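You operate a simulated robot arm through the tools that you are given. There is no shell and no other tool.

You are at the controls of a simulated robot arm. One attempt, no reset.

JOB
Put the cream spool in the thread drawer and the tub marked GLASS in the beads drawer.
Fine: shut both drawers, fingers clear; leave the other spool and tub; harm nothing. Set down upright: what you pick out.

It is judged by the outcome, as a careful person would: the job done as asked, and still so three seconds after it is handed in. It fails if anything else is knocked over, pushed out of place, dropped, spilled or broken.

ROBOT AND FRAMES
A 7-joint arm with a two-finger parallel gripper, fixed in place. Base frame: the origin is on the floor under the middle of its stand, x ahead of it, y to its left, z up. Units: mm, rad, N and s.
It reaches about 910 mm from its shoulder. Its first joint turns from -2.897 to 2.897 rad. Payload 3.43 kg.
The tool frame sits at the grasp point between the pads (the TCP): z along the fingers, y along the line on which they close. The tips reach 30 mm beyond it. Largest opening 94 mm; finger width 28, thickness 10; the body of the gripper, 50 by 96 mm, starts 55 mm behind the TCP.
Orientation is that of the tool frame in the base frame, as a unit quaternion [x, y, z, w]. With the fingers straight down and closing along the base's y, the tool's x points along the base's -x, its y along +y and its z along -z.

CONTROLS
- The arm moves only by the tool apply_moves. Its arguments are lists of equal length, an entry for each row: "translation": the shift along the base's x, y, z in mm, a list of three; "delta_rot": the turn, a rotation vector about the base's x, y, z in rad, a list of three; "hand": the opening, from 0 (shut) to 1 (fully open). In form: {"translation": [[tx, ty, tz], ...], "delta_rot": [[ax, ay, az], ...], "hand": [hand, ...]}. A call has 1 to 20 rows; each row shifts and turns the commanded pose from where the row before left it. Rows are played at 5 a second. More than 50 mm and 0.15 rad between two rows, or a gripper value outside its range, and nothing of the call is played. Where a pose cannot be reached the arm comes as near as it can. A force on the tool above 40 N (or 10 N above the force at the start of the call, whichever is more), or a blocked arm, ends the call early, and 0.2 s more pass. The fingers move at their own pace (about 45 mm/s each) and stop on an object; they squeeze with about 29 N. The grip force told is the motor's: it shows also when the fingers shut on nothing. Time passes only in rows, and 0.2 s behind the last, so rows that do not move let the fingers close. The reply holds the time, the measured pose of the TCP, the force on the tool along the base axes, the opening and the grip force, in the units named above and with some noise, with the torque about the TCP (base axes, N m) and any sound that the robot's microphone picked up.
- Cameras (640 x 400 px; columns grow to the right, rows downward): "scene" is fixed at [52.1, -499.1, 1601.7]; the picture's right is [0.07, -1.00, 0.00], its down [-0.71, -0.05, -0.70] and it looks along [0.70, 0.05, -0.71] (base axes); focal length 278 px, centre (320, 200). "wrist" rides on the gripper at [76, 14, -102] in the tool frame; the picture's right is [-0.18, 0.98, 0.00], its down [-0.75, -0.14, -0.64] and it looks along [-0.63, -0.12, 0.77] (tool axes); focal length 243 px, centre (320, 200). There is no depth. A picture from a camera that has moved, and an enlarged one, comes with that camera's place and axes in the base frame and with its lens.
- camera(camera): a new picture of that camera. It takes no simulated time.
- lift_body(by): slides the trunk up (or, below 0, down) by that many mm; the arm rides with it, the base frame stays. It gives what a move gives, with no picture.
- inspect(camera, box): a new picture of the part [left, top, right, bottom] of that camera's present view, enlarged. It takes no simulated time.
- sign_off(): hands the job in; it is judged then, once.

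Nothing tells you positions but the pictures and the camera data. Unless the task says otherwise, let go and move clear before handing in.

The tools are called after "Request:" by a JSON object that holds its "api" and its "payload". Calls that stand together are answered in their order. apply_moves: Moves the arm, as the interface text tells. Its arguments: {"type":"object","properties":{"translation":{"type":"array","items":{"type":"array","items":{"type":"number"}}},"delta_rot":{"type":"array","items":{"type":"array","items":{"type":"number"}}},"hand":{"type":"array","items":{"type":"number"}}},"required":["translation","delta_rot","hand"]} The other tools are called the same way: lift_body (by) moves the trunk up or down; camera (camera) takes a picture; inspect (camera, box) takes an enlarged picture of a part of a camera's view; sign_off () hands the job in.

At the start:

```text
t: 0.0
tool_pos: [607.1, -245.8, 1329.3]
tool_rot: [0.0, 1.0, 0.0, 0.0]
wrist_force: [0.0, -0.5, 0.5]
torque: [-0.03, 0.0, -0.01]
gripper_width: 94.0
grip_force: 0.0
trunk travel left (down, up): [-475.0, 135.0]
```

scene: 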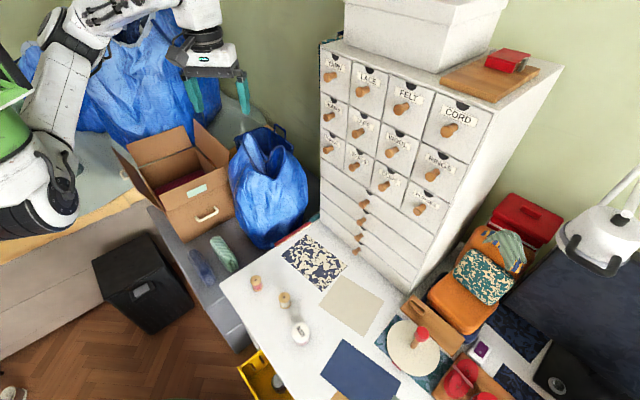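
wrist: 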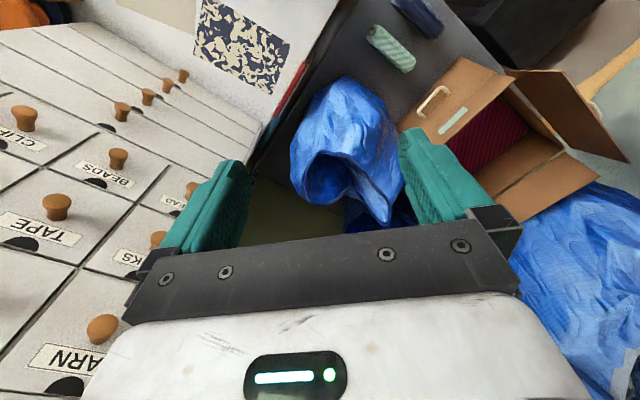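

I see a chest of small labelled drawers, with a desk in front carrying two spools and one or more tubs. I'll enlarge the views to read the labels and find the objects before moving.

Request:
{"api": "inspect", "payload": {"camera": "scene", "box": [310, 40, 500, 160]}}

Request:
{"api": "inspect", "payload": {"camera": "scene", "box": [310, 120, 470, 240]}}

Request:
{"api": "inspect", "payload": {"camera": "scene", "box": [220, 240, 380, 360]}}

Request:
{"api": "inspect", "payload": {"camera": "wrist", "box": [0, 20, 260, 200]}}

Request:
{"api": "inspect", "payload": {"camera": "wrist", "box": [0, 160, 240, 400]}}

```text
3.33 times, centred on (405, 100) of scene
camera zoom: at [52.1, -499.1, 1601.7], right [0.07, -1.0, 0.0], down [-0.71, -0.05, -0.7], along [0.7, 0.05, -0.71], focal length 927 px, centre (37, 533)
```

zoom: 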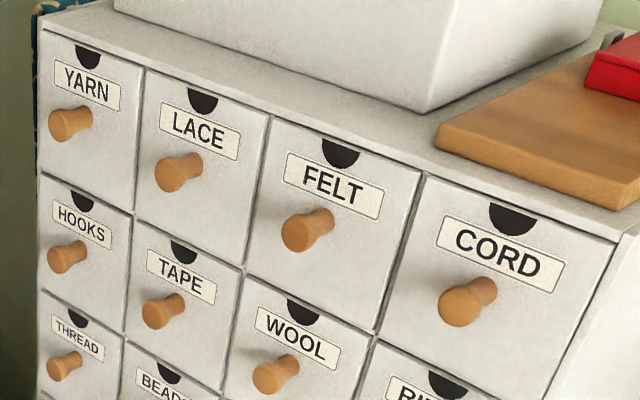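

```text
3.33 times, centred on (390, 180) of scene
camera zoom: at [52.1, -499.1, 1601.7], right [0.07, -1.0, 0.0], down [-0.71, -0.05, -0.7], along [0.7, 0.05, -0.71], focal length 927 px, centre (87, 267)
```

zoom: 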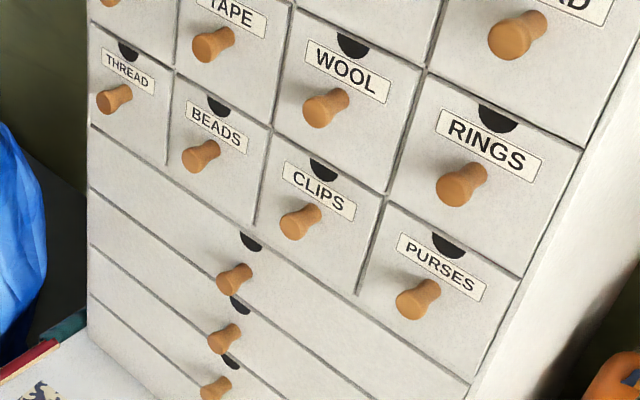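

```text
3.33 times, centred on (300, 300) of scene
camera zoom: at [52.1, -499.1, 1601.7], right [0.07, -1.0, 0.0], down [-0.71, -0.05, -0.7], along [0.7, 0.05, -0.71], focal length 927 px, centre (387, -133)
```

zoom: 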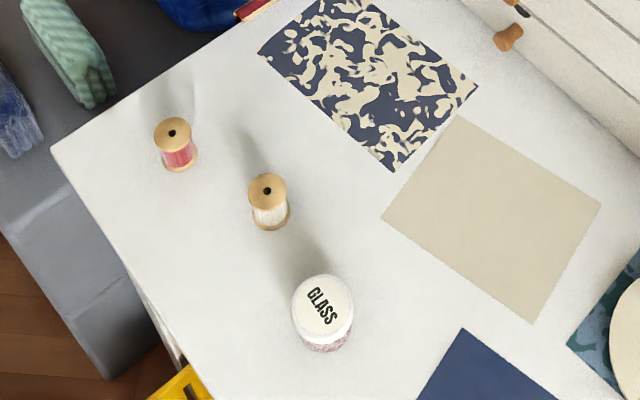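

```text
2.22 times, centred on (130, 110) of wrist
camera zoom: at [531.4, -231.4, 1431.9], right [0.18, 0.98, 0.0], down [0.75, -0.14, 0.64], along [0.63, -0.12, -0.77], focal length 539 px, centre (742, 400)
```

zoom: 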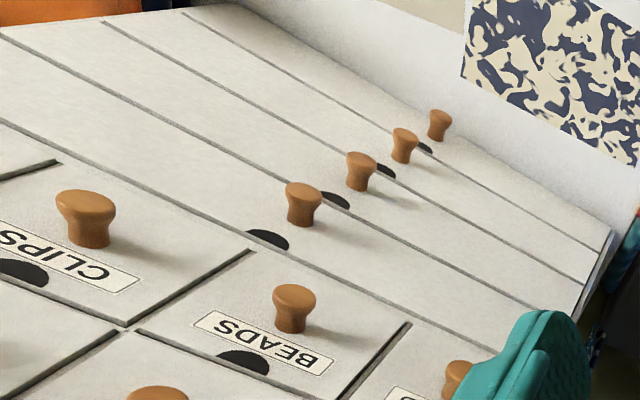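

```text
1.67 times, centred on (120, 280) of wrist
camera zoom: at [531.4, -231.4, 1431.9], right [0.18, 0.98, 0.0], down [0.75, -0.14, 0.64], along [0.63, -0.12, -0.77], focal length 404 px, centre (653, 67)
```

zoom: 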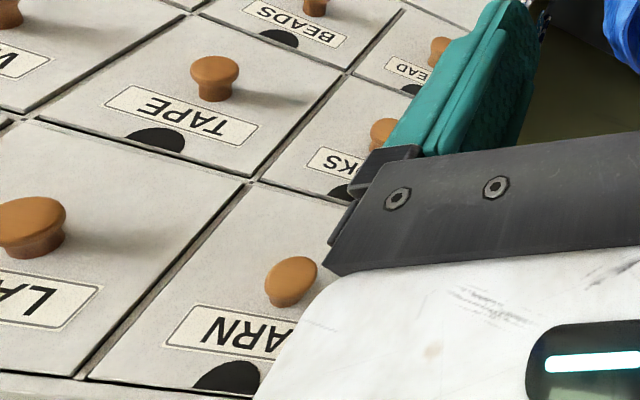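

From comparing the two views, the desk surface is at about z=739 and the BEADS knob is near (647,-543,1126). THREAD is one column to the left of it. Next I'll look for the second tub and check the arm's surroundings.

Request:
{"api": "inspect", "payload": {"camera": "scene", "box": [0, 0, 260, 240]}}

Request:
{"api": "inspect", "payload": {"camera": "scene", "box": [380, 180, 640, 400]}}

Request:
{"api": "inspect", "payload": {"camera": "scene", "box": [200, 320, 400, 400]}}

Request:
{"api": "inspect", "payload": {"camera": "scene", "box": [260, 280, 340, 350]}}

```text
1.67 times, centred on (130, 120) of scene
camera zoom: at [52.1, -499.1, 1601.7], right [0.07, -1.0, 0.0], down [-0.71, -0.05, -0.7], along [0.7, 0.05, -0.71], focal length 464 px, centre (637, 333)
```

zoom: 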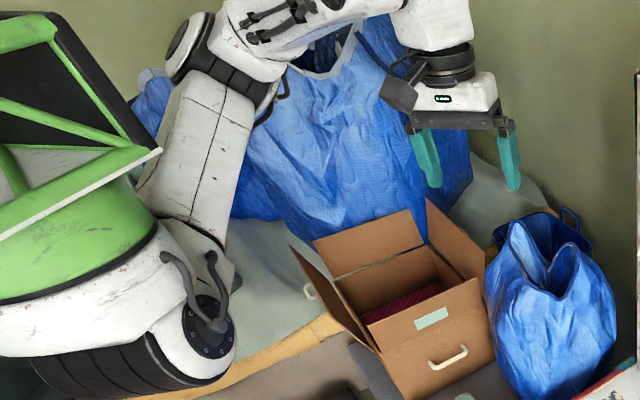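

```text
1.82 times, centred on (510, 290) of scene
camera zoom: at [52.1, -499.1, 1601.7], right [0.07, -1.0, 0.0], down [-0.71, -0.05, -0.7], along [0.7, 0.05, -0.71], focal length 506 px, centre (-26, 36)
```

zoom: 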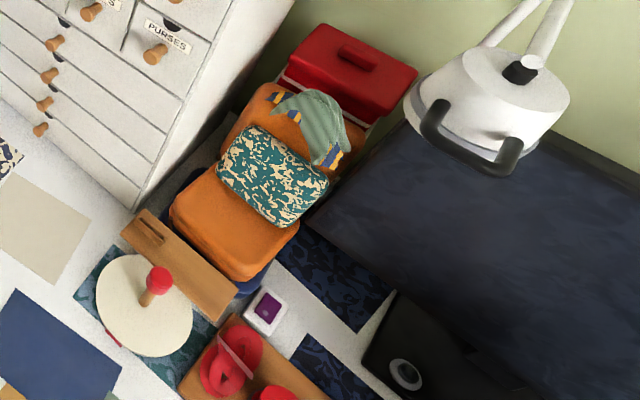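

```text
3.20 times, centred on (300, 360) of scene
camera zoom: at [52.1, -499.1, 1601.7], right [0.07, -1.0, 0.0], down [-0.71, -0.05, -0.7], along [0.7, 0.05, -0.71], focal length 890 px, centre (384, -312)
```

zoom: 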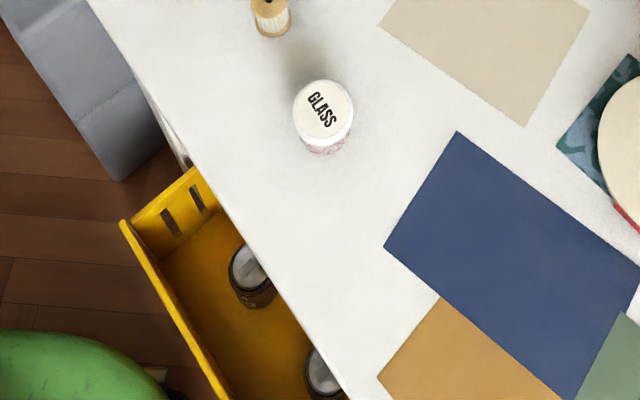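

```text
5.71 times, centred on (300, 315) of scene
camera zoom: at [52.1, -499.1, 1601.7], right [0.07, -1.0, 0.0], down [-0.71, -0.05, -0.7], along [0.7, 0.05, -0.71], focal length 1589 px, centre (434, -457)
```

zoom: 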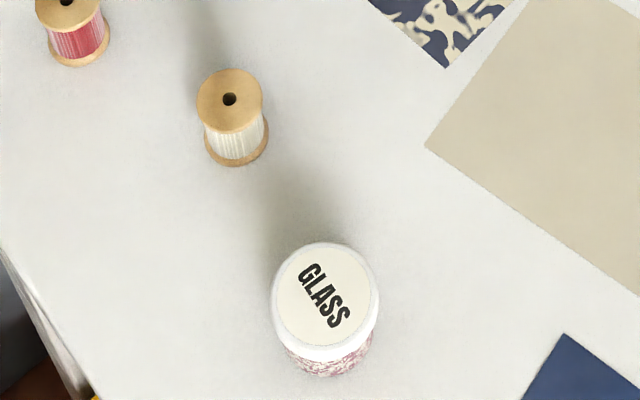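

The cream spool is near (429,-360) and the GLASS tub near (325,-425), both on the desk. The second tub isn't in view yet, so it may be closer to the robot. I'll turn the gripper horizontal to face the drawer fronts, doing it in free space.

Request:
{"api": "apply_moves", "payload": {"translation": [[0, 0, 0], [0, 0, 0], [0, 0, 0], [0, 0, 0], [0, 0, 0], [0, 0, 0], [0, 0, 0], [0, 0, 0], [0, 0, 0], [0, 0, 0], [0, 0, 0], [0, 0, 0], [0, 0, 0], [0, 0, 0], [0, 0, 0], [0, 0, 0], [0, 0, 0]], "delta_rot": [[0, -0.1428, 0], [0, -0.1428, 0], [0, -0.1428, 0], [0, -0.1428, 0], [0, -0.1428, 0], [0, -0.1428, 0], [0, -0.1428, 0], [0, -0.1428, 0], [0, -0.1428, 0], [0, -0.1428, 0], [0, -0.1428, 0], [0, 0, -0.1309], [0, 0, -0.1309], [0, 0, -0.1309], [0, 0, -0.1309], [0, 0, -0.1309], [0, 0, -0.1309]], "hand": [1, 1, 1, 1, 1, 1, 1, 1, 1, 1, 1, 1, 1, 1, 1, 1, 1]}}

```text
t: 3.6
tool_pos: [613.6, -282.7, 1291.9]
tool_rot: [0.0, 0.903, -0.001, 0.43]
wrist_force: [0.0, 0.6, -0.2]
torque: [0.03, -0.03, -0.02]
gripper_width: 94.1
grip_force: 0.0
out of reach, approached as far as the arm can: row 6, 7, 8, 9, 10, 11, 12, 13, 14, 15, 16, 17
trunk travel left (down, up): [-475.0, 135.0]
```

The arm hit a wrist limit partway through: the gripper is pitched about 50° and the turn toward the chest hasn't been reached. I'll look from both cameras before choosing a better trunk height.

Request:
{"api": "camera", "payload": {"camera": "scene"}}

Request:
{"api": "camera", "payload": {"camera": "wrist"}}

```text
taken
```

scene: 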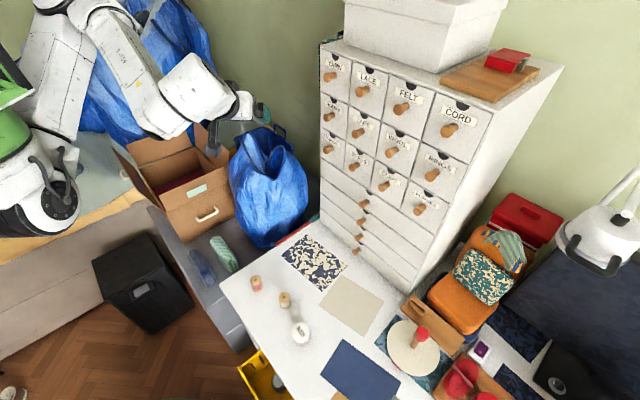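

```text
taken
camera wrist: at [486.3, -269.0, 1297.5], right [0.12, 0.98, 0.14], down [-0.02, -0.14, 0.99], along [0.99, -0.12, 0.01], focal length 243 px, centre (320, 200)
```

wrist: 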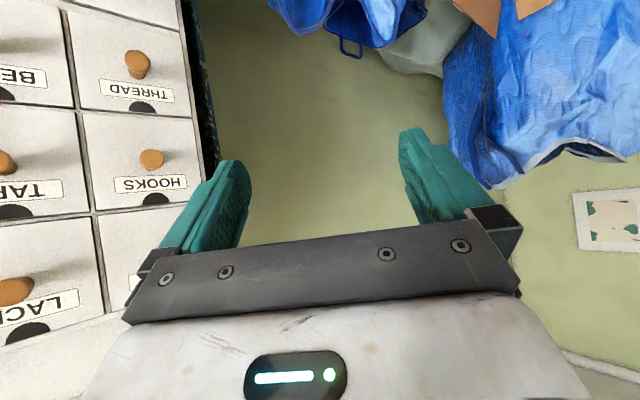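

The tote bags and cardboard box sit low and farther back. With the trunk lower, the arm reaches up to the knobs with more wrist freedom, so I'll bring it down in stages.

Request:
{"api": "lift_body", "payload": {"by": -150}}

```text
t: 5.3
tool_pos: [613.5, -284.4, 1142.0]
tool_rot: [-0.001, 0.903, -0.001, 0.429]
wrist_force: [0.3, 0.2, -0.3]
torque: [-0.01, 0.02, 0.0]
gripper_width: 94.1
grip_force: 0.1
trunk travel left (down, up): [-325.0, 285.0]
```

Request:
{"api": "lift_body", "payload": {"by": -200}}

Request:
{"api": "camera", "payload": {"camera": "scene"}}

Request:
{"api": "camera", "payload": {"camera": "wrist"}}

```text
t: 7.5
tool_pos: [614.0, -284.3, 942.7]
tool_rot: [0.0, 0.903, -0.001, 0.429]
wrist_force: [0.1, -0.6, 0.3]
torque: [0.02, 0.01, -0.01]
gripper_width: 94.2
grip_force: 0.0
trunk travel left (down, up): [-125.0, 485.0]
```

```text
taken
```

scene: 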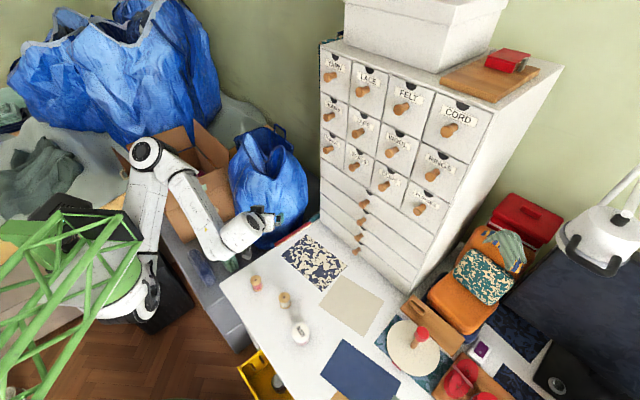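

```text
taken
camera wrist: at [486.3, -269.0, 947.7], right [0.12, 0.98, 0.14], down [-0.02, -0.14, 0.99], along [0.99, -0.12, 0.01], focal length 243 px, centre (320, 200)
```

wrist: 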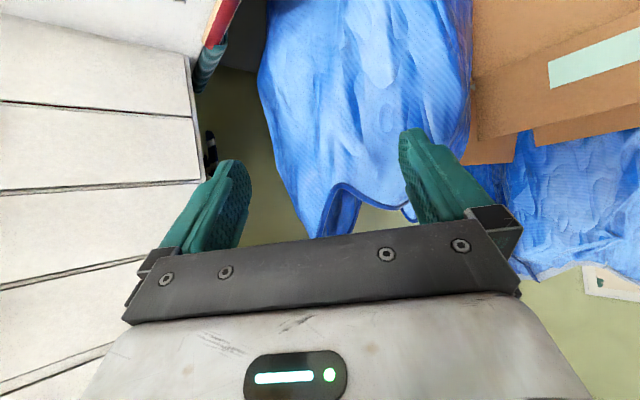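

The shoulder is now at about (340,0,920), below knob height, and the space around it is clear. I'll raise the tool toward knob height and see how the commanded pose carries over.

Request:
{"api": "apply_moves", "payload": {"translation": [[0, 0, 40], [0, 0, 40], [0, 0, 40], [0, 0, 40], [0, 0, 20]], "delta_rot": [[0, 0, 0], [0, 0, 0], [0, 0, 0], [0, 0, 0], [0, 0, 0]], "hand": [1, 1, 1, 1, 1]}}

```text
t: 8.7
tool_pos: [661.8, -269.8, 1085.3]
tool_rot: [0.001, 0.904, -0.003, 0.428]
wrist_force: [1.0, -0.3, 0.3]
torque: [0.01, 0.02, 0.01]
gripper_width: 93.8
grip_force: 0.1
out of reach, approached as far as the arm can: row 3, 4, 5
trunk travel left (down, up): [-125.0, 485.0]
```

Orientation carries over from the measured pose. The limit seems to come from the tool pointing sideways relative to the arm's reach direction, so I'll yaw it toward the chest.

Request:
{"api": "apply_moves", "payload": {"translation": [[0, 0, 0], [0, 0, 0], [0, 0, 0], [0, 0, 0], [0, 0, 0], [0, 0, 0]], "delta_rot": [[0, 0, -0.1309], [0, 0, -0.1309], [0, 0, -0.1309], [0, 0, -0.1309], [0, 0, -0.1309], [0, 0, -0.1309]], "hand": [1, 1, 1, 1, 1, 1]}}

```text
t: 10.1
tool_pos: [655.4, -274.5, 1090.1]
tool_rot: [0.35, 0.829, -0.17, 0.402]
wrist_force: [0.0, 0.2, 0.1]
torque: [0.01, 0.01, 0.03]
gripper_width: 93.7
grip_force: 0.0
trunk travel left (down, up): [-125.0, 485.0]
```

The yaw reached -45°, with the tool still 38° below horizontal. Next I'll level it and move to a standoff in front of the THREAD knob.

Request:
{"api": "apply_moves", "payload": {"translation": [[-3, -22, 7], [-3, -22, 7], [-3, -22, 7], [-3, -22, 7], [-3, -22, 7]], "delta_rot": [[-0.0943, -0.0943, 0], [-0.0943, -0.0943, 0], [-0.0943, -0.0943, 0], [-0.0943, -0.0943, 0], [-0.0943, -0.0943, 0]], "hand": [1, 1, 1, 1, 1]}}

Request:
{"api": "camera", "payload": {"camera": "wrist"}}

Request:
{"api": "camera", "payload": {"camera": "scene"}}

```text
t: 11.3
tool_pos: [645.0, -379.4, 1124.2]
tool_rot: [0.27, 0.653, -0.271, 0.654]
wrist_force: [0.3, -0.6, -1.0]
torque: [-0.01, 0.01, -0.01]
gripper_width: 94.2
grip_force: 0.0
trunk travel left (down, up): [-125.0, 485.0]
```

```text
taken
camera wrist: at [583.3, -296.6, 1049.0], right [0.69, 0.7, 0.18], down [-0.56, 0.36, 0.75], along [0.46, -0.62, 0.63], focal length 243 px, centre (320, 200)
```

wrist: 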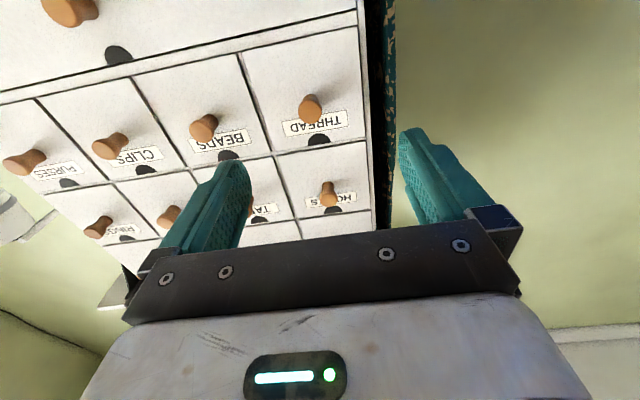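

```text
taken
```

scene: 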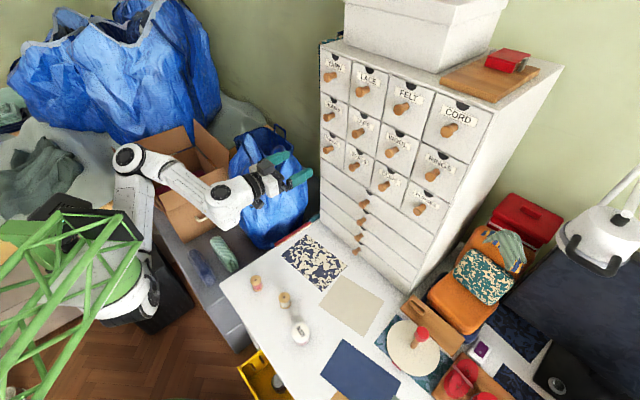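

The gripper is now level, facing the chest squarely. I'll zoom in to fix the THREAD knob position precisely.

Request:
{"api": "inspect", "payload": {"camera": "wrist", "box": [170, 60, 390, 200]}}

Request:
{"api": "inspect", "payload": {"camera": "scene", "box": [310, 120, 390, 200]}}

```text
2.86 times, centred on (280, 130) of wrist
camera zoom: at [583.3, -296.6, 1049.0], right [0.69, 0.7, 0.18], down [-0.56, 0.36, 0.75], along [0.46, -0.62, 0.63], focal length 693 px, centre (434, 400)
```

zoom: 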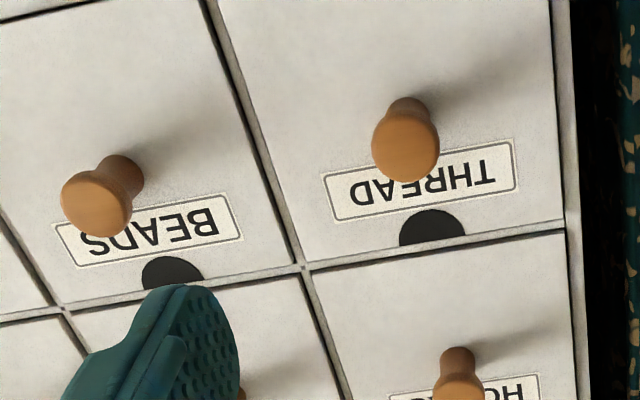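

```text
5.00 times, centred on (350, 160) of scene
camera zoom: at [52.1, -499.1, 1601.7], right [0.07, -1.0, 0.0], down [-0.71, -0.05, -0.7], along [0.7, 0.05, -0.71], focal length 1391 px, centre (170, 400)
```

zoom: 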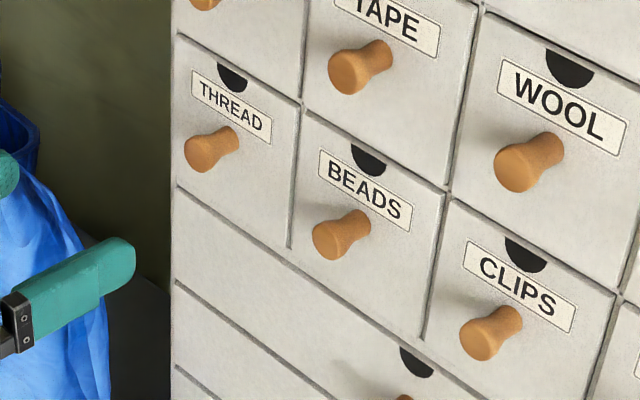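

The THREAD knob tip is at about (723,-470,1127), protruding roughly 28 mm. I'll line up laterally and advance partway with the fingers straddling it.

Request:
{"api": "apply_moves", "payload": {"translation": [[-6.7, -6.7, 2], [20, -20, 0], [20, -20, 0], [10, -10, 0]], "delta_rot": [[0, 0, 0], [0, 0, 0], [0, 0, 0], [0, 0, 0]], "hand": [0.7, 0.7, 0.7, 0.7]}}

Request:
{"api": "camera", "payload": {"camera": "wrist"}}

Request:
{"api": "inspect", "payload": {"camera": "scene", "box": [270, 110, 370, 200]}}

```text
t: 12.3
tool_pos: [687.0, -437.3, 1128.0]
tool_rot: [0.271, 0.653, -0.271, 0.653]
wrist_force: [0.2, -1.1, 0.0]
torque: [-0.02, 0.03, -0.05]
gripper_width: 65.6
grip_force: 0.0
trunk travel left (down, up): [-125.0, 485.0]
```

```text
taken
camera wrist: at [624.8, -353.7, 1051.3], right [0.69, 0.7, 0.18], down [-0.55, 0.35, 0.75], along [0.46, -0.63, 0.63], focal length 243 px, centre (320, 200)
```

wrist: 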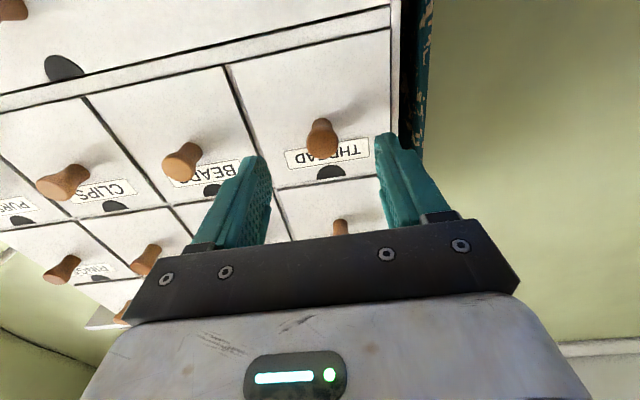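

```text
4.44 times, centred on (320, 155) of scene
camera zoom: at [52.1, -499.1, 1601.7], right [0.07, -1.0, 0.0], down [-0.71, -0.05, -0.7], along [0.7, 0.05, -0.71], focal length 1236 px, centre (320, 400)
```

zoom: 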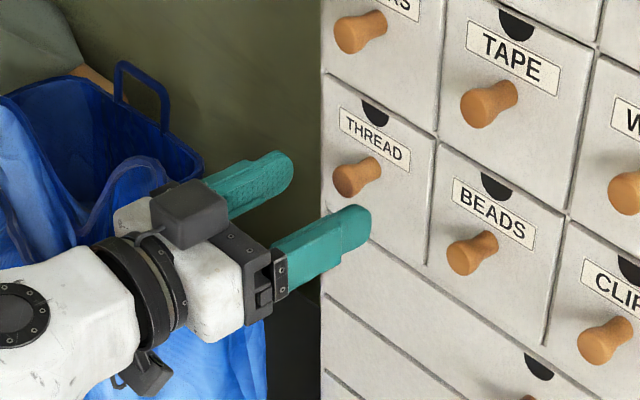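

The knob is centred between the fingers with about 20 mm left to the tip. I'll advance to straddle it and close.

Request:
{"api": "apply_moves", "payload": {"translation": [[10.2, -9.2, 0], [10.2, -9.2, 0], [8.4, -8, -0.5], [0, 0, 0], [0, 0, 0], [0, 0, 0], [0, 0, 0], [0, 0, 0]], "delta_rot": [[0, 0, 0], [0, 0, 0], [0, 0, 0], [0, 0, 0], [0, 0, 0], [0, 0, 0], [0, 0, 0], [0, 0, 0]], "hand": [0.7, 0.7, 0.7, 0.7, 0, 0, 0, 0]}}

Request:
{"api": "camera", "payload": {"camera": "wrist"}}

Request:
{"api": "inspect", "payload": {"camera": "scene", "box": [270, 110, 370, 200]}}

```text
t: 14.1
tool_pos: [716.5, -462.8, 1127.1]
tool_rot: [0.271, 0.653, -0.27, 0.653]
wrist_force: [1.4, 1.9, -0.6]
torque: [0.02, -0.02, -0.06]
gripper_width: 21.2
grip_force: 39.8
trunk travel left (down, up): [-125.0, 485.0]
```

```text
taken
camera wrist: at [653.7, -380.3, 1050.8], right [0.69, 0.7, 0.18], down [-0.55, 0.35, 0.75], along [0.46, -0.62, 0.63], focal length 243 px, centre (320, 200)
```

wrist: 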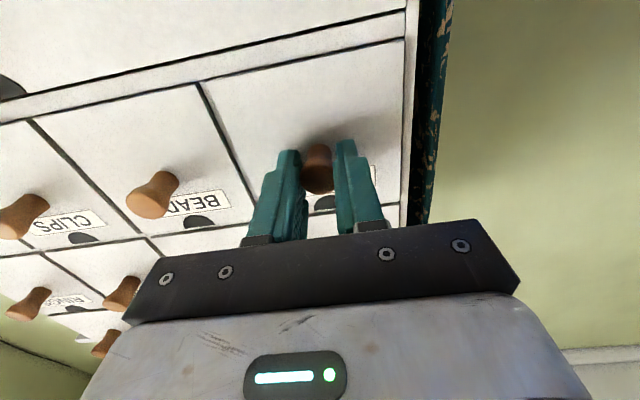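

```text
4.44 times, centred on (320, 155) of scene
camera zoom: at [52.1, -499.1, 1601.7], right [0.07, -1.0, 0.0], down [-0.71, -0.05, -0.7], along [0.7, 0.05, -0.71], focal length 1236 px, centre (320, 400)
```

zoom: 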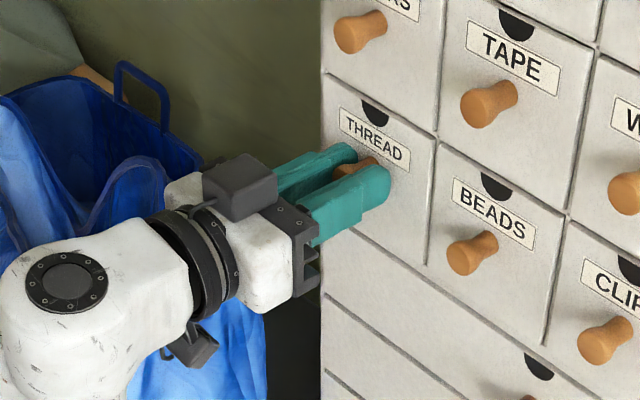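

The knob is gripped at 21 mm width. I'll pull gently straight out and watch the force.

Request:
{"api": "apply_moves", "payload": {"translation": [[-5, 5, 0], [-7, 7, 0], [-7, 7, 0], [-7, 7, 0]], "delta_rot": [[0, 0, 0], [0, 0, 0], [0, 0, 0], [0, 0, 0]], "hand": [0, 0, 0, 0]}}

Request:
{"api": "inspect", "payload": {"camera": "scene", "box": [270, 110, 370, 200]}}

```text
t: 15.1
tool_pos: [689.5, -437.3, 1126.3]
tool_rot: [0.27, 0.654, -0.27, 0.654]
wrist_force: [1.6, 1.0, -1.6]
torque: [-0.6, -0.62, -0.02]
gripper_width: 21.3
grip_force: 45.0
trunk travel left (down, up): [-125.0, 485.0]
```

```text
4.44 times, centred on (320, 155) of scene
camera zoom: at [52.1, -499.1, 1601.7], right [0.07, -1.0, 0.0], down [-0.71, -0.05, -0.7], along [0.7, 0.05, -0.71], focal length 1236 px, centre (320, 400)
```

zoom: 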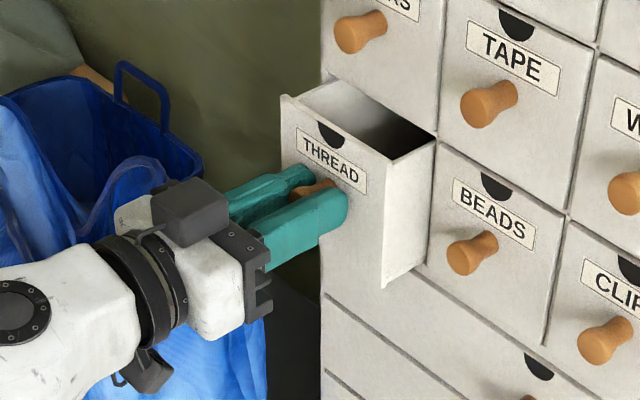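

The drawer slides freely, 37 mm out so far. I'll continue to roughly 130 mm.

Request:
{"api": "apply_moves", "payload": {"translation": [[-7, 7, 0], [-7, 7, 0], [-7, 7, 0], [-7, 7, 0], [-7, 7, 0], [-7, 7, 0], [-7, 7, 0], [-7, 7, 0], [-7, 7, 0]], "delta_rot": [[0, 0, 0], [0, 0, 0], [0, 0, 0], [0, 0, 0], [0, 0, 0], [0, 0, 0], [0, 0, 0], [0, 0, 0], [0, 0, 0]], "hand": [0, 0, 0, 0, 0, 0, 0, 0, 0]}}

Request:
{"api": "inspect", "payload": {"camera": "scene", "box": [240, 100, 380, 220]}}

```text
t: 17.1
tool_pos: [625.8, -373.3, 1126.8]
tool_rot: [0.271, 0.652, -0.272, 0.654]
wrist_force: [-2.5, -4.0, 19.0]
torque: [0.47, 0.42, -0.08]
gripper_width: 21.1
grip_force: 45.0
trunk travel left (down, up): [-125.0, 485.0]
```

```text
3.33 times, centred on (310, 160) of scene
camera zoom: at [52.1, -499.1, 1601.7], right [0.07, -1.0, 0.0], down [-0.71, -0.05, -0.7], along [0.7, 0.05, -0.71], focal length 927 px, centre (353, 333)
```

zoom: 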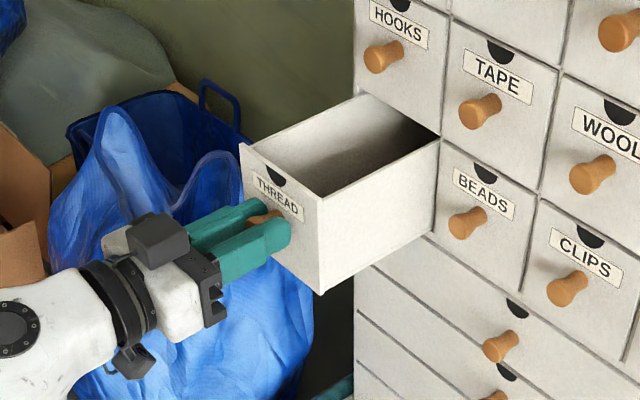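

The drawer is about 128 mm out and looks empty, but there's some vertical load on the grip. I'll hold still for a moment to see whether it settles before letting go.

Request:
{"api": "apply_moves", "payload": {"translation": [[0, 0, 0], [0, 0, 0]], "delta_rot": [[0, 0, 0], [0, 0, 0]], "hand": [0, 0]}}

```text
t: 17.7
tool_pos: [625.8, -373.3, 1126.6]
tool_rot: [0.271, 0.652, -0.272, 0.654]
wrist_force: [-5.0, -3.7, 24.0]
torque: [-0.09, 0.04, 0.05]
gripper_width: 21.1
grip_force: 45.0
trunk travel left (down, up): [-125.0, 485.0]
```

Request:
{"api": "apply_moves", "payload": {"translation": [[0, 0, 1], [0, 0, 0]], "delta_rot": [[0, 0, 0], [0, 0, 0]], "hand": [0, 0]}}

```text
t: 18.3
tool_pos: [626.4, -372.6, 1126.0]
tool_rot: [0.271, 0.652, -0.271, 0.654]
wrist_force: [-5.3, -5.5, 14.7]
torque: [-0.6, -0.7, 0.02]
gripper_width: 21.2
grip_force: 44.8
trunk travel left (down, up): [-125.0, 485.0]
```

Request:
{"api": "apply_moves", "payload": {"translation": [[0, 0, 1], [0, 0, 0.5], [0, 0, 0]], "delta_rot": [[0, 0, 0], [0, 0, 0], [0, 0, 0]], "hand": [0, 0, 0]}}

```text
t: 19.1
tool_pos: [626.5, -373.6, 1127.9]
tool_rot: [0.272, 0.654, -0.27, 0.652]
wrist_force: [-8.6, -9.1, 1.5]
torque: [0.24, 0.05, 0.06]
gripper_width: 21.4
grip_force: 44.9
trunk travel left (down, up): [-125.0, 485.0]
```

The vertical load is gone. I'll relax the small sideways load, open the fingers and back straight off the knob.

Request:
{"api": "apply_moves", "payload": {"translation": [[-0.7, -0.7, 0], [0, 0, 0], [0, 0, 0], [0, 0, 0], [-10, 10, 0], [-15, 15, 0], [-20, 20, 0]], "delta_rot": [[0, 0, 0], [0, 0, 0], [0, 0, 0], [0, 0, 0], [0, 0, 0], [0, 0, 0], [0, 0, 0]], "hand": [0, 0.6, 0.6, 0.6, 0.6, 0.6, 0.6]}}

Request:
{"api": "camera", "payload": {"camera": "scene"}}

Request:
{"api": "inspect", "payload": {"camera": "scene", "box": [240, 100, 380, 220]}}

Request:
{"api": "camera", "payload": {"camera": "wrist"}}

```text
t: 20.7
tool_pos: [590.0, -348.5, 1144.2]
tool_rot: [0.282, 0.654, -0.288, 0.64]
wrist_force: [0.7, -0.1, 0.1]
torque: [0.01, -0.04, -0.04]
gripper_width: 56.2
grip_force: 0.2
out of reach, approached as far as the arm can: row 6, 7
trunk travel left (down, up): [-125.0, 485.0]
```

```text
taken
```

scene: 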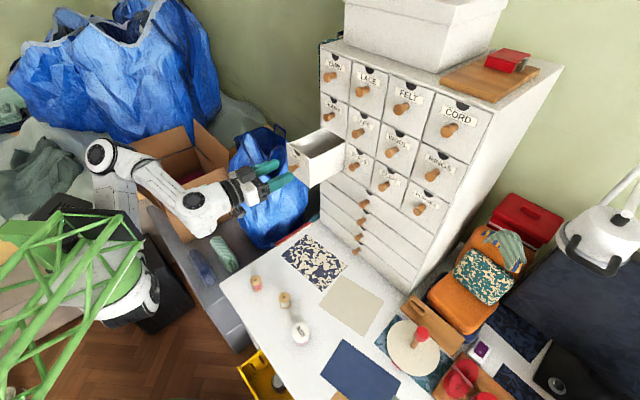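

```text
3.33 times, centred on (310, 160) of scene
camera zoom: at [52.1, -499.1, 1601.7], right [0.07, -1.0, 0.0], down [-0.71, -0.05, -0.7], along [0.7, 0.05, -0.71], focal length 927 px, centre (353, 333)
```

zoom: 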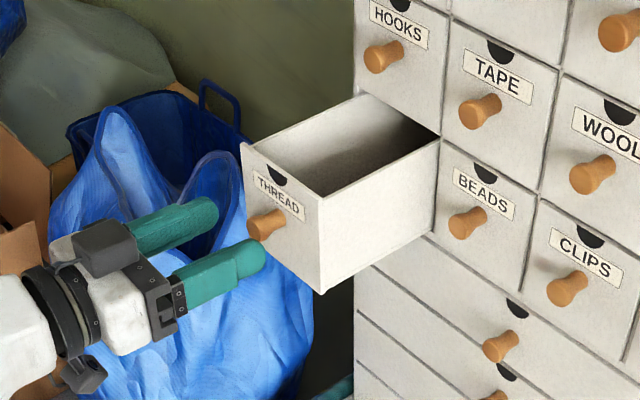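

```text
taken
camera wrist: at [529.5, -262.3, 1069.8], right [0.73, 0.66, 0.17], down [-0.52, 0.38, 0.76], along [0.44, -0.65, 0.62], focal length 243 px, centre (320, 200)
```

wrist: 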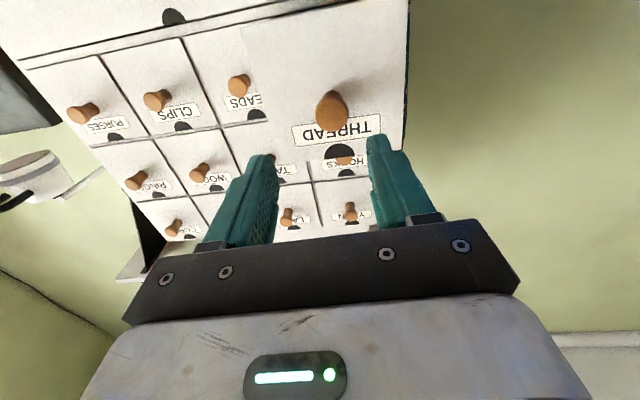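

The THREAD drawer is open and stable at about 122–128 mm, and the fingers are clear of it. Next I'll turn the gripper downward while moving away over the desk toward the cream spool.

Request:
{"api": "apply_moves", "payload": {"translation": [[0, 0, 0], [0, 0, 0], [0, 0, 0], [0, 0, 0], [0, 0, 0], [0, 0, 0], [-10, 0, 0], [-20, 0, -10], [-20, 0, -20], [-20, 0, -20], [-20, 0, -20], [-20, 0, -20]], "delta_rot": [[0, 0, 0.0445], [0.1001, 0.1001, 0], [0.1001, 0.1001, 0], [0.1001, 0.1001, 0], [0.1001, 0.1001, 0], [0.1001, 0.1001, 0], [0.1001, 0.1001, 0], [0.1001, 0.1001, 0], [0.1001, 0.1001, 0], [0.1001, 0.1001, 0], [0.1001, 0.1001, 0], [0.1001, 0.1001, 0]], "hand": [0.6, 0.6, 0.6, 0.6, 0.6, 0.6, 0.6, 0.6, 0.6, 0.6, 0.6, 0.6]}}

Request:
{"api": "camera", "payload": {"camera": "wrist"}}

Request:
{"api": "camera", "payload": {"camera": "scene"}}

```text
t: 23.3
tool_pos: [490.5, -336.6, 1059.5]
tool_rot: [0.383, 0.924, 0.02, 0.015]
wrist_force: [-0.3, -0.2, -0.4]
torque: [-0.05, 0.01, -0.01]
gripper_width: 56.4
grip_force: 0.0
trunk travel left (down, up): [-125.0, 485.0]
```

```text
taken
camera wrist: at [442.9, -274.7, 1162.1], right [0.82, 0.56, 0.05], down [0.41, -0.65, 0.64], along [0.4, -0.51, -0.76], focal length 243 px, centre (320, 200)
```

wrist: 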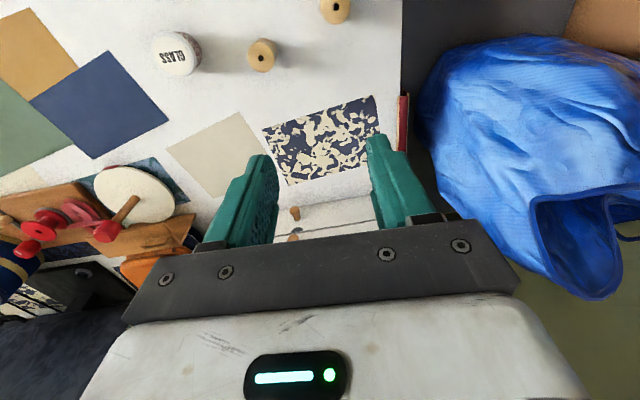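

```text
taken
```

scene: 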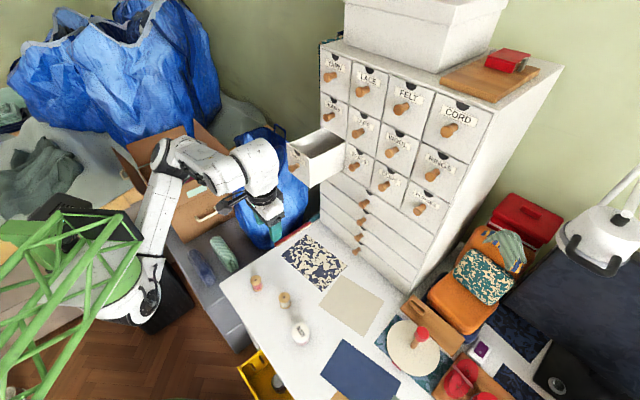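

I can now see the GLASS tub, the cream spool and the pink spool from above. I'll zoom in to locate them accurately.

Request:
{"api": "inspect", "payload": {"camera": "wrist", "box": [130, 0, 370, 150]}}

Request:
{"api": "inspect", "payload": {"camera": "scene", "box": [240, 270, 320, 350]}}

```text
2.67 times, centred on (250, 75) of wrist
camera zoom: at [442.9, -274.7, 1162.1], right [0.82, 0.56, 0.05], down [0.41, -0.65, 0.64], along [0.4, -0.51, -0.76], focal length 647 px, centre (507, 533)
```

zoom: 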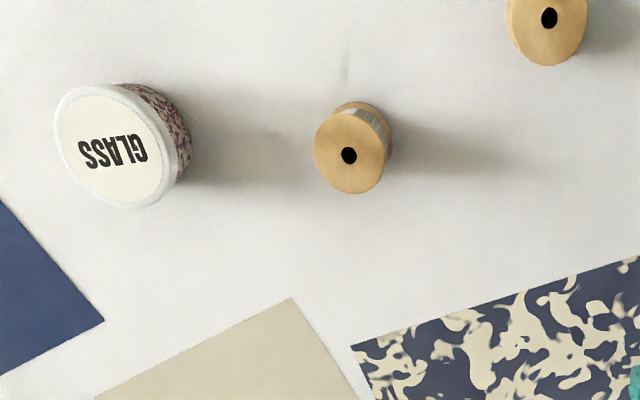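

```text
5.00 times, centred on (280, 310) of scene
camera zoom: at [52.1, -499.1, 1601.7], right [0.07, -1.0, 0.0], down [-0.71, -0.05, -0.7], along [0.7, 0.05, -0.71], focal length 1391 px, centre (520, -350)
```

zoom: 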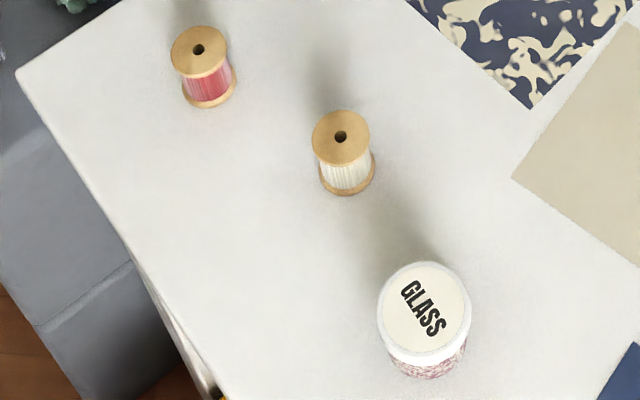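

The cream spool's top is at about (430,-361,788), so it stands about 49 mm tall. The GLASS tub is at about (334,-425). I'll level the tool and hover above the cream spool.

Request:
{"api": "apply_moves", "payload": {"translation": [[-15.1, -6.2, -40], [-15.1, -6.2, -40], [-15.1, -6.2, -40], [-15.2, -6.2, -39.5]], "delta_rot": [[-0.0255, 0.043, 0], [0, 0, 0], [0, 0, 0], [0, 0, 0]], "hand": [0.75, 0.75, 0.75, 0.75]}}

Request:
{"api": "camera", "payload": {"camera": "wrist"}}

Request:
{"api": "camera", "payload": {"camera": "scene"}}

```text
t: 24.3
tool_pos: [432.0, -360.0, 899.0]
tool_rot: [0.381, 0.925, -0.002, -0.001]
wrist_force: [-0.2, -0.2, -0.3]
torque: [-0.03, 0.01, 0.01]
gripper_width: 70.5
grip_force: 0.1
trunk travel left (down, up): [-125.0, 485.0]
```

```text
taken
camera wrist: at [388.3, -296.6, 1002.2], right [0.82, 0.57, 0.0], down [0.44, -0.63, 0.64], along [0.36, -0.53, -0.77], focal length 243 px, centre (320, 200)
```

wrist: 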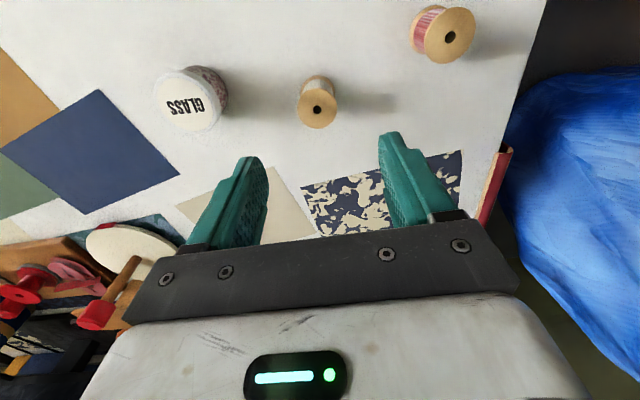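

```text
taken
```

scene: 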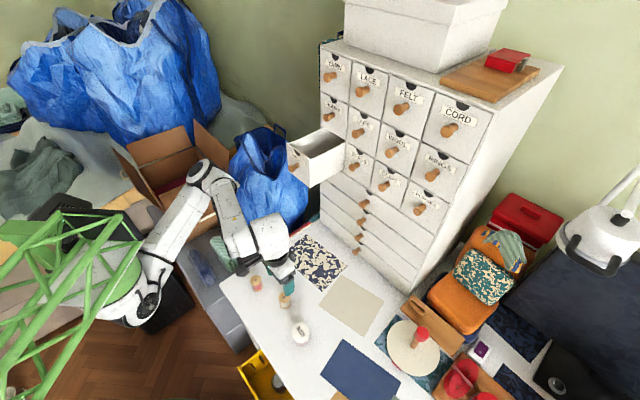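

The hover is vertical and centred to within 3 mm. I'll correct that and descend until the tips are just above the spool's top.

Request:
{"api": "apply_moves", "payload": {"translation": [[-3, -1.3, -20], [0, 0, -25], [0, 0, -24]], "delta_rot": [[0, 0, 0], [0, 0, 0], [0, 0, 0]], "hand": [0.75, 0.75, 0.75]}}

Request:
{"api": "camera", "payload": {"camera": "wrist"}}

Request:
{"api": "inspect", "payload": {"camera": "scene", "box": [240, 260, 320, 340]}}

```text
t: 25.1
tool_pos: [427.8, -363.2, 832.2]
tool_rot: [0.383, 0.924, -0.002, 0.0]
wrist_force: [0.3, -0.2, 0.6]
torque: [-0.02, 0.03, 0.02]
gripper_width: 70.4
grip_force: 0.0
trunk travel left (down, up): [-125.0, 485.0]
```

```text
taken
camera wrist: at [385.5, -297.5, 934.1], right [0.82, 0.57, 0.0], down [0.43, -0.63, 0.64], along [0.36, -0.53, -0.77], focal length 243 px, centre (320, 200)
```

wrist: 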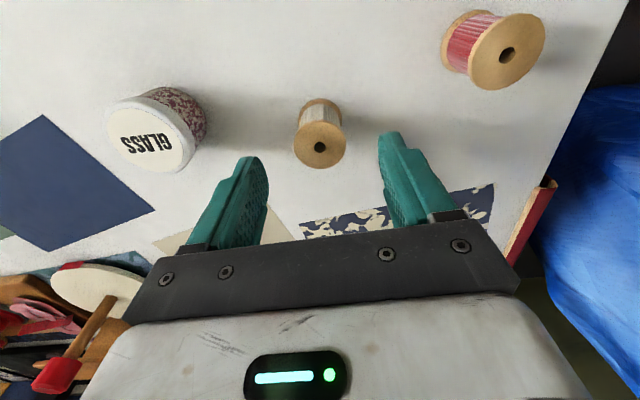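

```text
5.00 times, centred on (280, 300) of scene
camera zoom: at [52.1, -499.1, 1601.7], right [0.07, -1.0, 0.0], down [-0.71, -0.05, -0.7], along [0.7, 0.05, -0.71], focal length 1391 px, centre (520, -300)
```

zoom: 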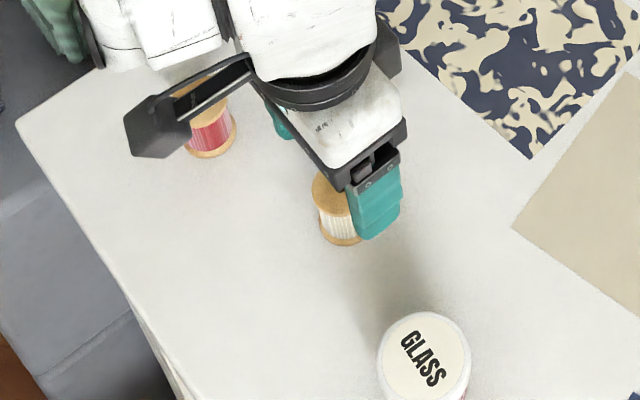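

The spool's centre hole sits exactly on the tool axis. I'll descend around it and close gently.

Request:
{"api": "apply_moves", "payload": {"translation": [[0, 0, -19], [0, 0, -19], [0, 0, -18], [0, 0, 0], [0, 0, 0], [0, 0, 0], [0, 0, 0], [0, 0, 0]], "delta_rot": [[0, 0, 0], [0, 0, 0], [0, 0, 0], [0, 0, 0], [0, 0, 0], [0, 0, 0], [0, 0, 0], [0, 0, 0]], "hand": [0.75, 0.75, 0.75, 0.75, 0.2, 0.2, 0.2, 0.2]}}

Request:
{"api": "camera", "payload": {"camera": "wrist"}}

```text
t: 26.9
tool_pos: [427.6, -362.1, 775.8]
tool_rot: [0.383, 0.924, -0.002, -0.001]
wrist_force: [-0.6, -0.2, -0.3]
torque: [0.01, 0.0, 0.03]
gripper_width: 34.5
grip_force: 28.6
trunk travel left (down, up): [-125.0, 485.0]
```

```text
taken
camera wrist: at [385.0, -296.9, 878.4], right [0.82, 0.57, 0.0], down [0.44, -0.63, 0.64], along [0.36, -0.53, -0.77], focal length 243 px, centre (320, 200)
```

wrist: 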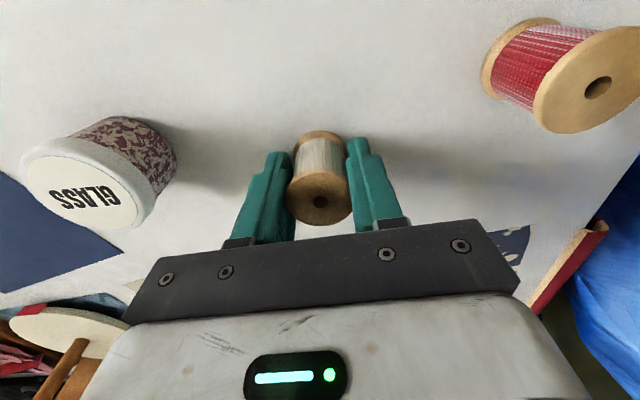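

The spool is held at 34.5 mm. I'll lift it straight up and check that it's secure, then raise the trunk toward drawer height.

Request:
{"api": "apply_moves", "payload": {"translation": [[0, 0, 10], [0, 0, 20], [0, 0, 35], [0, 0, 40], [0, 0, 25]], "delta_rot": [[0, 0, 0], [0, 0, 0], [0, 0, 0], [0, 0, 0], [0, 0, 0]], "hand": [0.2, 0.2, 0.2, 0.2, 0.2]}}

Request:
{"api": "camera", "payload": {"camera": "wrist"}}

```text
t: 28.1
tool_pos: [428.5, -363.6, 904.4]
tool_rot: [0.383, 0.924, -0.002, 0.0]
wrist_force: [-0.3, -0.3, -0.1]
torque: [0.0, -0.01, 0.0]
gripper_width: 34.6
grip_force: 29.1
trunk travel left (down, up): [-125.0, 485.0]
```

```text
taken
camera wrist: at [385.2, -298.8, 1007.1], right [0.82, 0.57, 0.0], down [0.43, -0.63, 0.64], along [0.36, -0.53, -0.77], focal length 243 px, centre (320, 200)
```

wrist: 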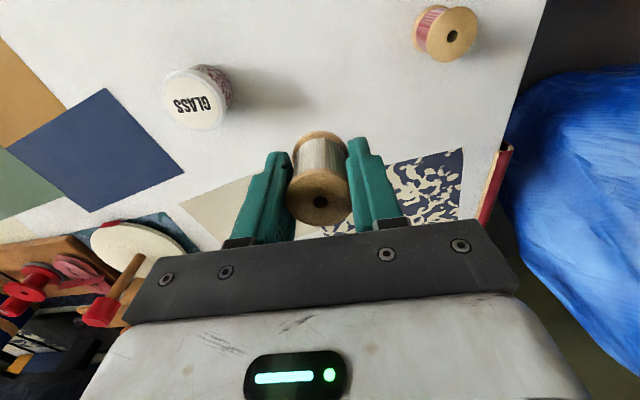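

The spool came up securely. Raising the trunk now, with the tool well in front of the open drawer.

Request:
{"api": "lift_body", "payload": {"by": 250}}

Request:
{"api": "camera", "payload": {"camera": "wrist"}}

Request:
{"api": "camera", "payload": {"camera": "scene"}}

```text
t: 30.7
tool_pos: [427.9, -363.3, 1153.7]
tool_rot: [0.383, 0.924, -0.002, -0.002]
wrist_force: [0.2, 0.6, -1.2]
torque: [0.03, 0.01, 0.0]
gripper_width: 34.7
grip_force: 28.8
trunk travel left (down, up): [-375.0, 235.0]
```

```text
taken
camera wrist: at [385.3, -299.0, 1256.7], right [0.82, 0.57, 0.0], down [0.44, -0.63, 0.64], along [0.36, -0.53, -0.77], focal length 243 px, centre (320, 200)
```

wrist: 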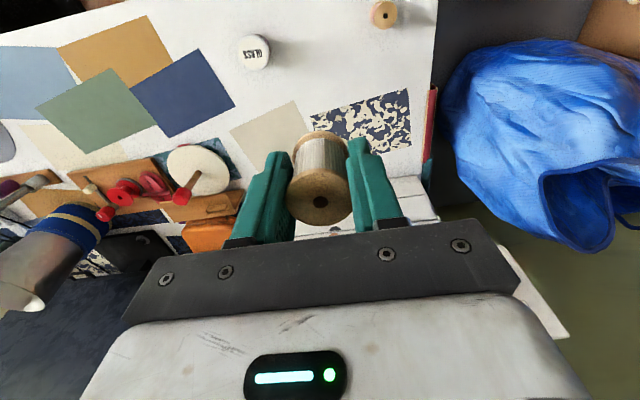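

```text
taken
```

scene: 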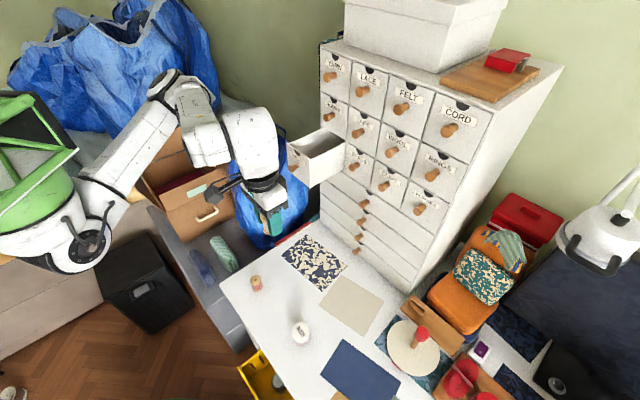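

Spool in hand. I'll rise to clear the drawer's rim and move in front of it to look inside.

Request:
{"api": "apply_moves", "payload": {"translation": [[0, 0, 43], [0, 0, 43], [37, 0, 0], [37, 0, 0], [37, 0, 0], [37, 0, 0], [38, 1, 0]], "delta_rot": [[0, 0, 0], [0, 0, 0], [0, 0, 0], [0, 0, 0], [0, 0, 0], [0, 0, 0], [0, 0, 0]], "hand": [0.2, 0.2, 0.2, 0.2, 0.2, 0.2, 0.2]}}

Request:
{"api": "camera", "payload": {"camera": "wrist"}}

Request:
{"api": "inspect", "payload": {"camera": "scene", "box": [240, 90, 380, 210]}}

```text
t: 32.3
tool_pos: [614.8, -361.1, 1239.3]
tool_rot: [0.383, 0.924, -0.001, 0.0]
wrist_force: [-0.3, -0.5, 0.0]
torque: [-0.03, 0.03, 0.03]
gripper_width: 34.6
grip_force: 29.5
trunk travel left (down, up): [-375.0, 235.0]
```

```text
taken
camera wrist: at [571.5, -296.0, 1342.8], right [0.82, 0.57, 0.0], down [0.44, -0.63, 0.64], along [0.36, -0.53, -0.77], focal length 243 px, centre (320, 200)
```

wrist: 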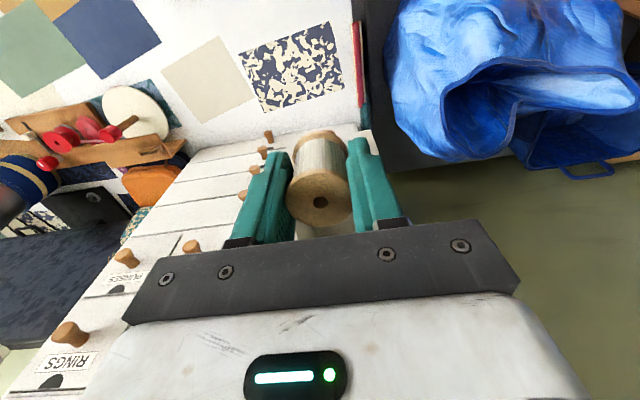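

```text
3.33 times, centred on (310, 150) of scene
camera zoom: at [52.1, -499.1, 1601.7], right [0.07, -1.0, 0.0], down [-0.71, -0.05, -0.7], along [0.7, 0.05, -0.71], focal length 927 px, centre (353, 367)
```

zoom: 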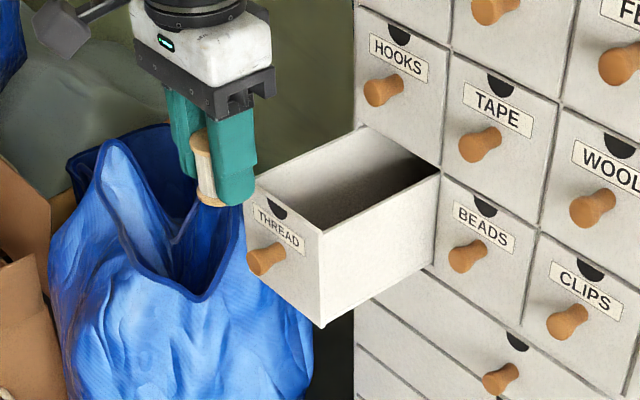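

The drawer walls rise to about z=1169, and the interior is about 86 mm wide. I'll move over the drawer opening and use the wrist camera to check the floor and that it's empty.

Request:
{"api": "apply_moves", "payload": {"translation": [[22, -22, 0], [22, -22, 0], [22.8, -23.4, 0]], "delta_rot": [[0, 0, 0], [0, 0, 0], [0, 0, 0]], "hand": [0.2, 0.2, 0.2]}}

Request:
{"api": "camera", "payload": {"camera": "wrist"}}

Request:
{"api": "inspect", "payload": {"camera": "wrist", "box": [200, 40, 440, 240]}}

Request:
{"api": "inspect", "payload": {"camera": "scene", "box": [260, 80, 380, 190]}}

```text
t: 33.1
tool_pos: [680.5, -427.8, 1241.0]
tool_rot: [0.382, 0.924, -0.002, -0.001]
wrist_force: [0.4, 0.7, -1.0]
torque: [0.02, -0.01, 0.02]
gripper_width: 34.7
grip_force: 28.6
trunk travel left (down, up): [-375.0, 235.0]
```

```text
taken
camera wrist: at [638.4, -363.0, 1343.5], right [0.82, 0.57, 0.0], down [0.44, -0.63, 0.64], along [0.36, -0.53, -0.77], focal length 243 px, centre (320, 200)
```

wrist: 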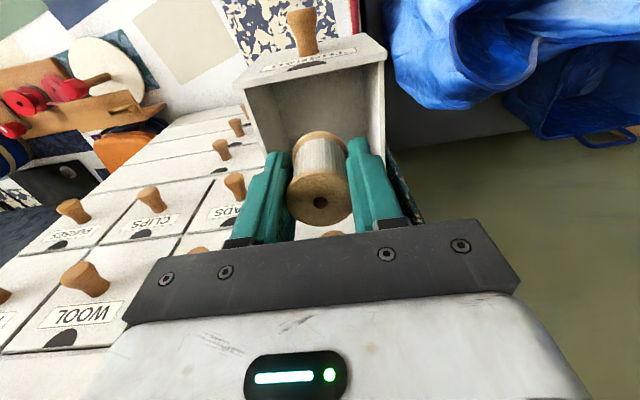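

```text
2.00 times, centred on (320, 140) of wrist
camera zoom: at [638.4, -363.0, 1343.5], right [0.82, 0.57, 0.0], down [0.44, -0.63, 0.64], along [0.36, -0.53, -0.77], focal length 485 px, centre (320, 320)
```

zoom: 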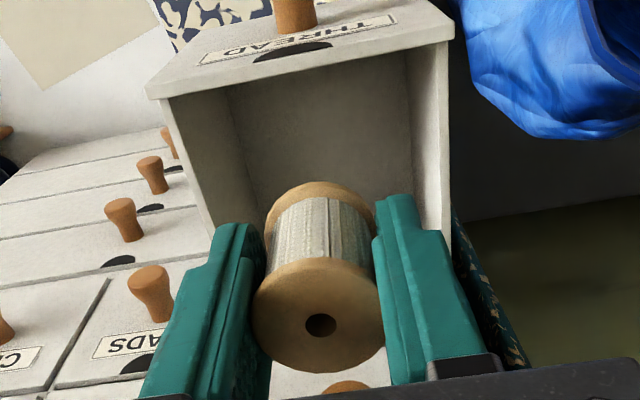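

```text
3.64 times, centred on (320, 135) of scene
camera zoom: at [52.1, -499.1, 1601.7], right [0.07, -1.0, 0.0], down [-0.71, -0.05, -0.7], along [0.7, 0.05, -0.71], focal length 1011 px, centre (320, 436)
```

zoom: 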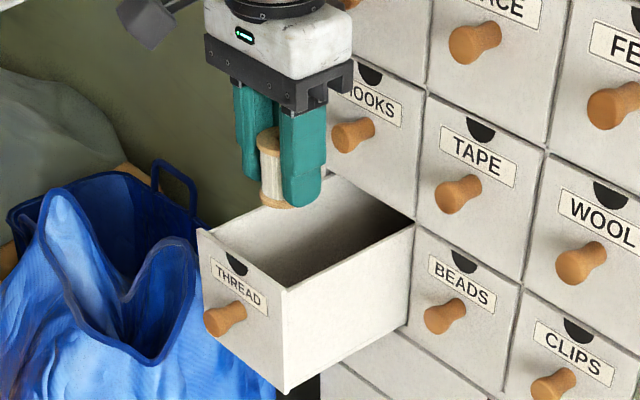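

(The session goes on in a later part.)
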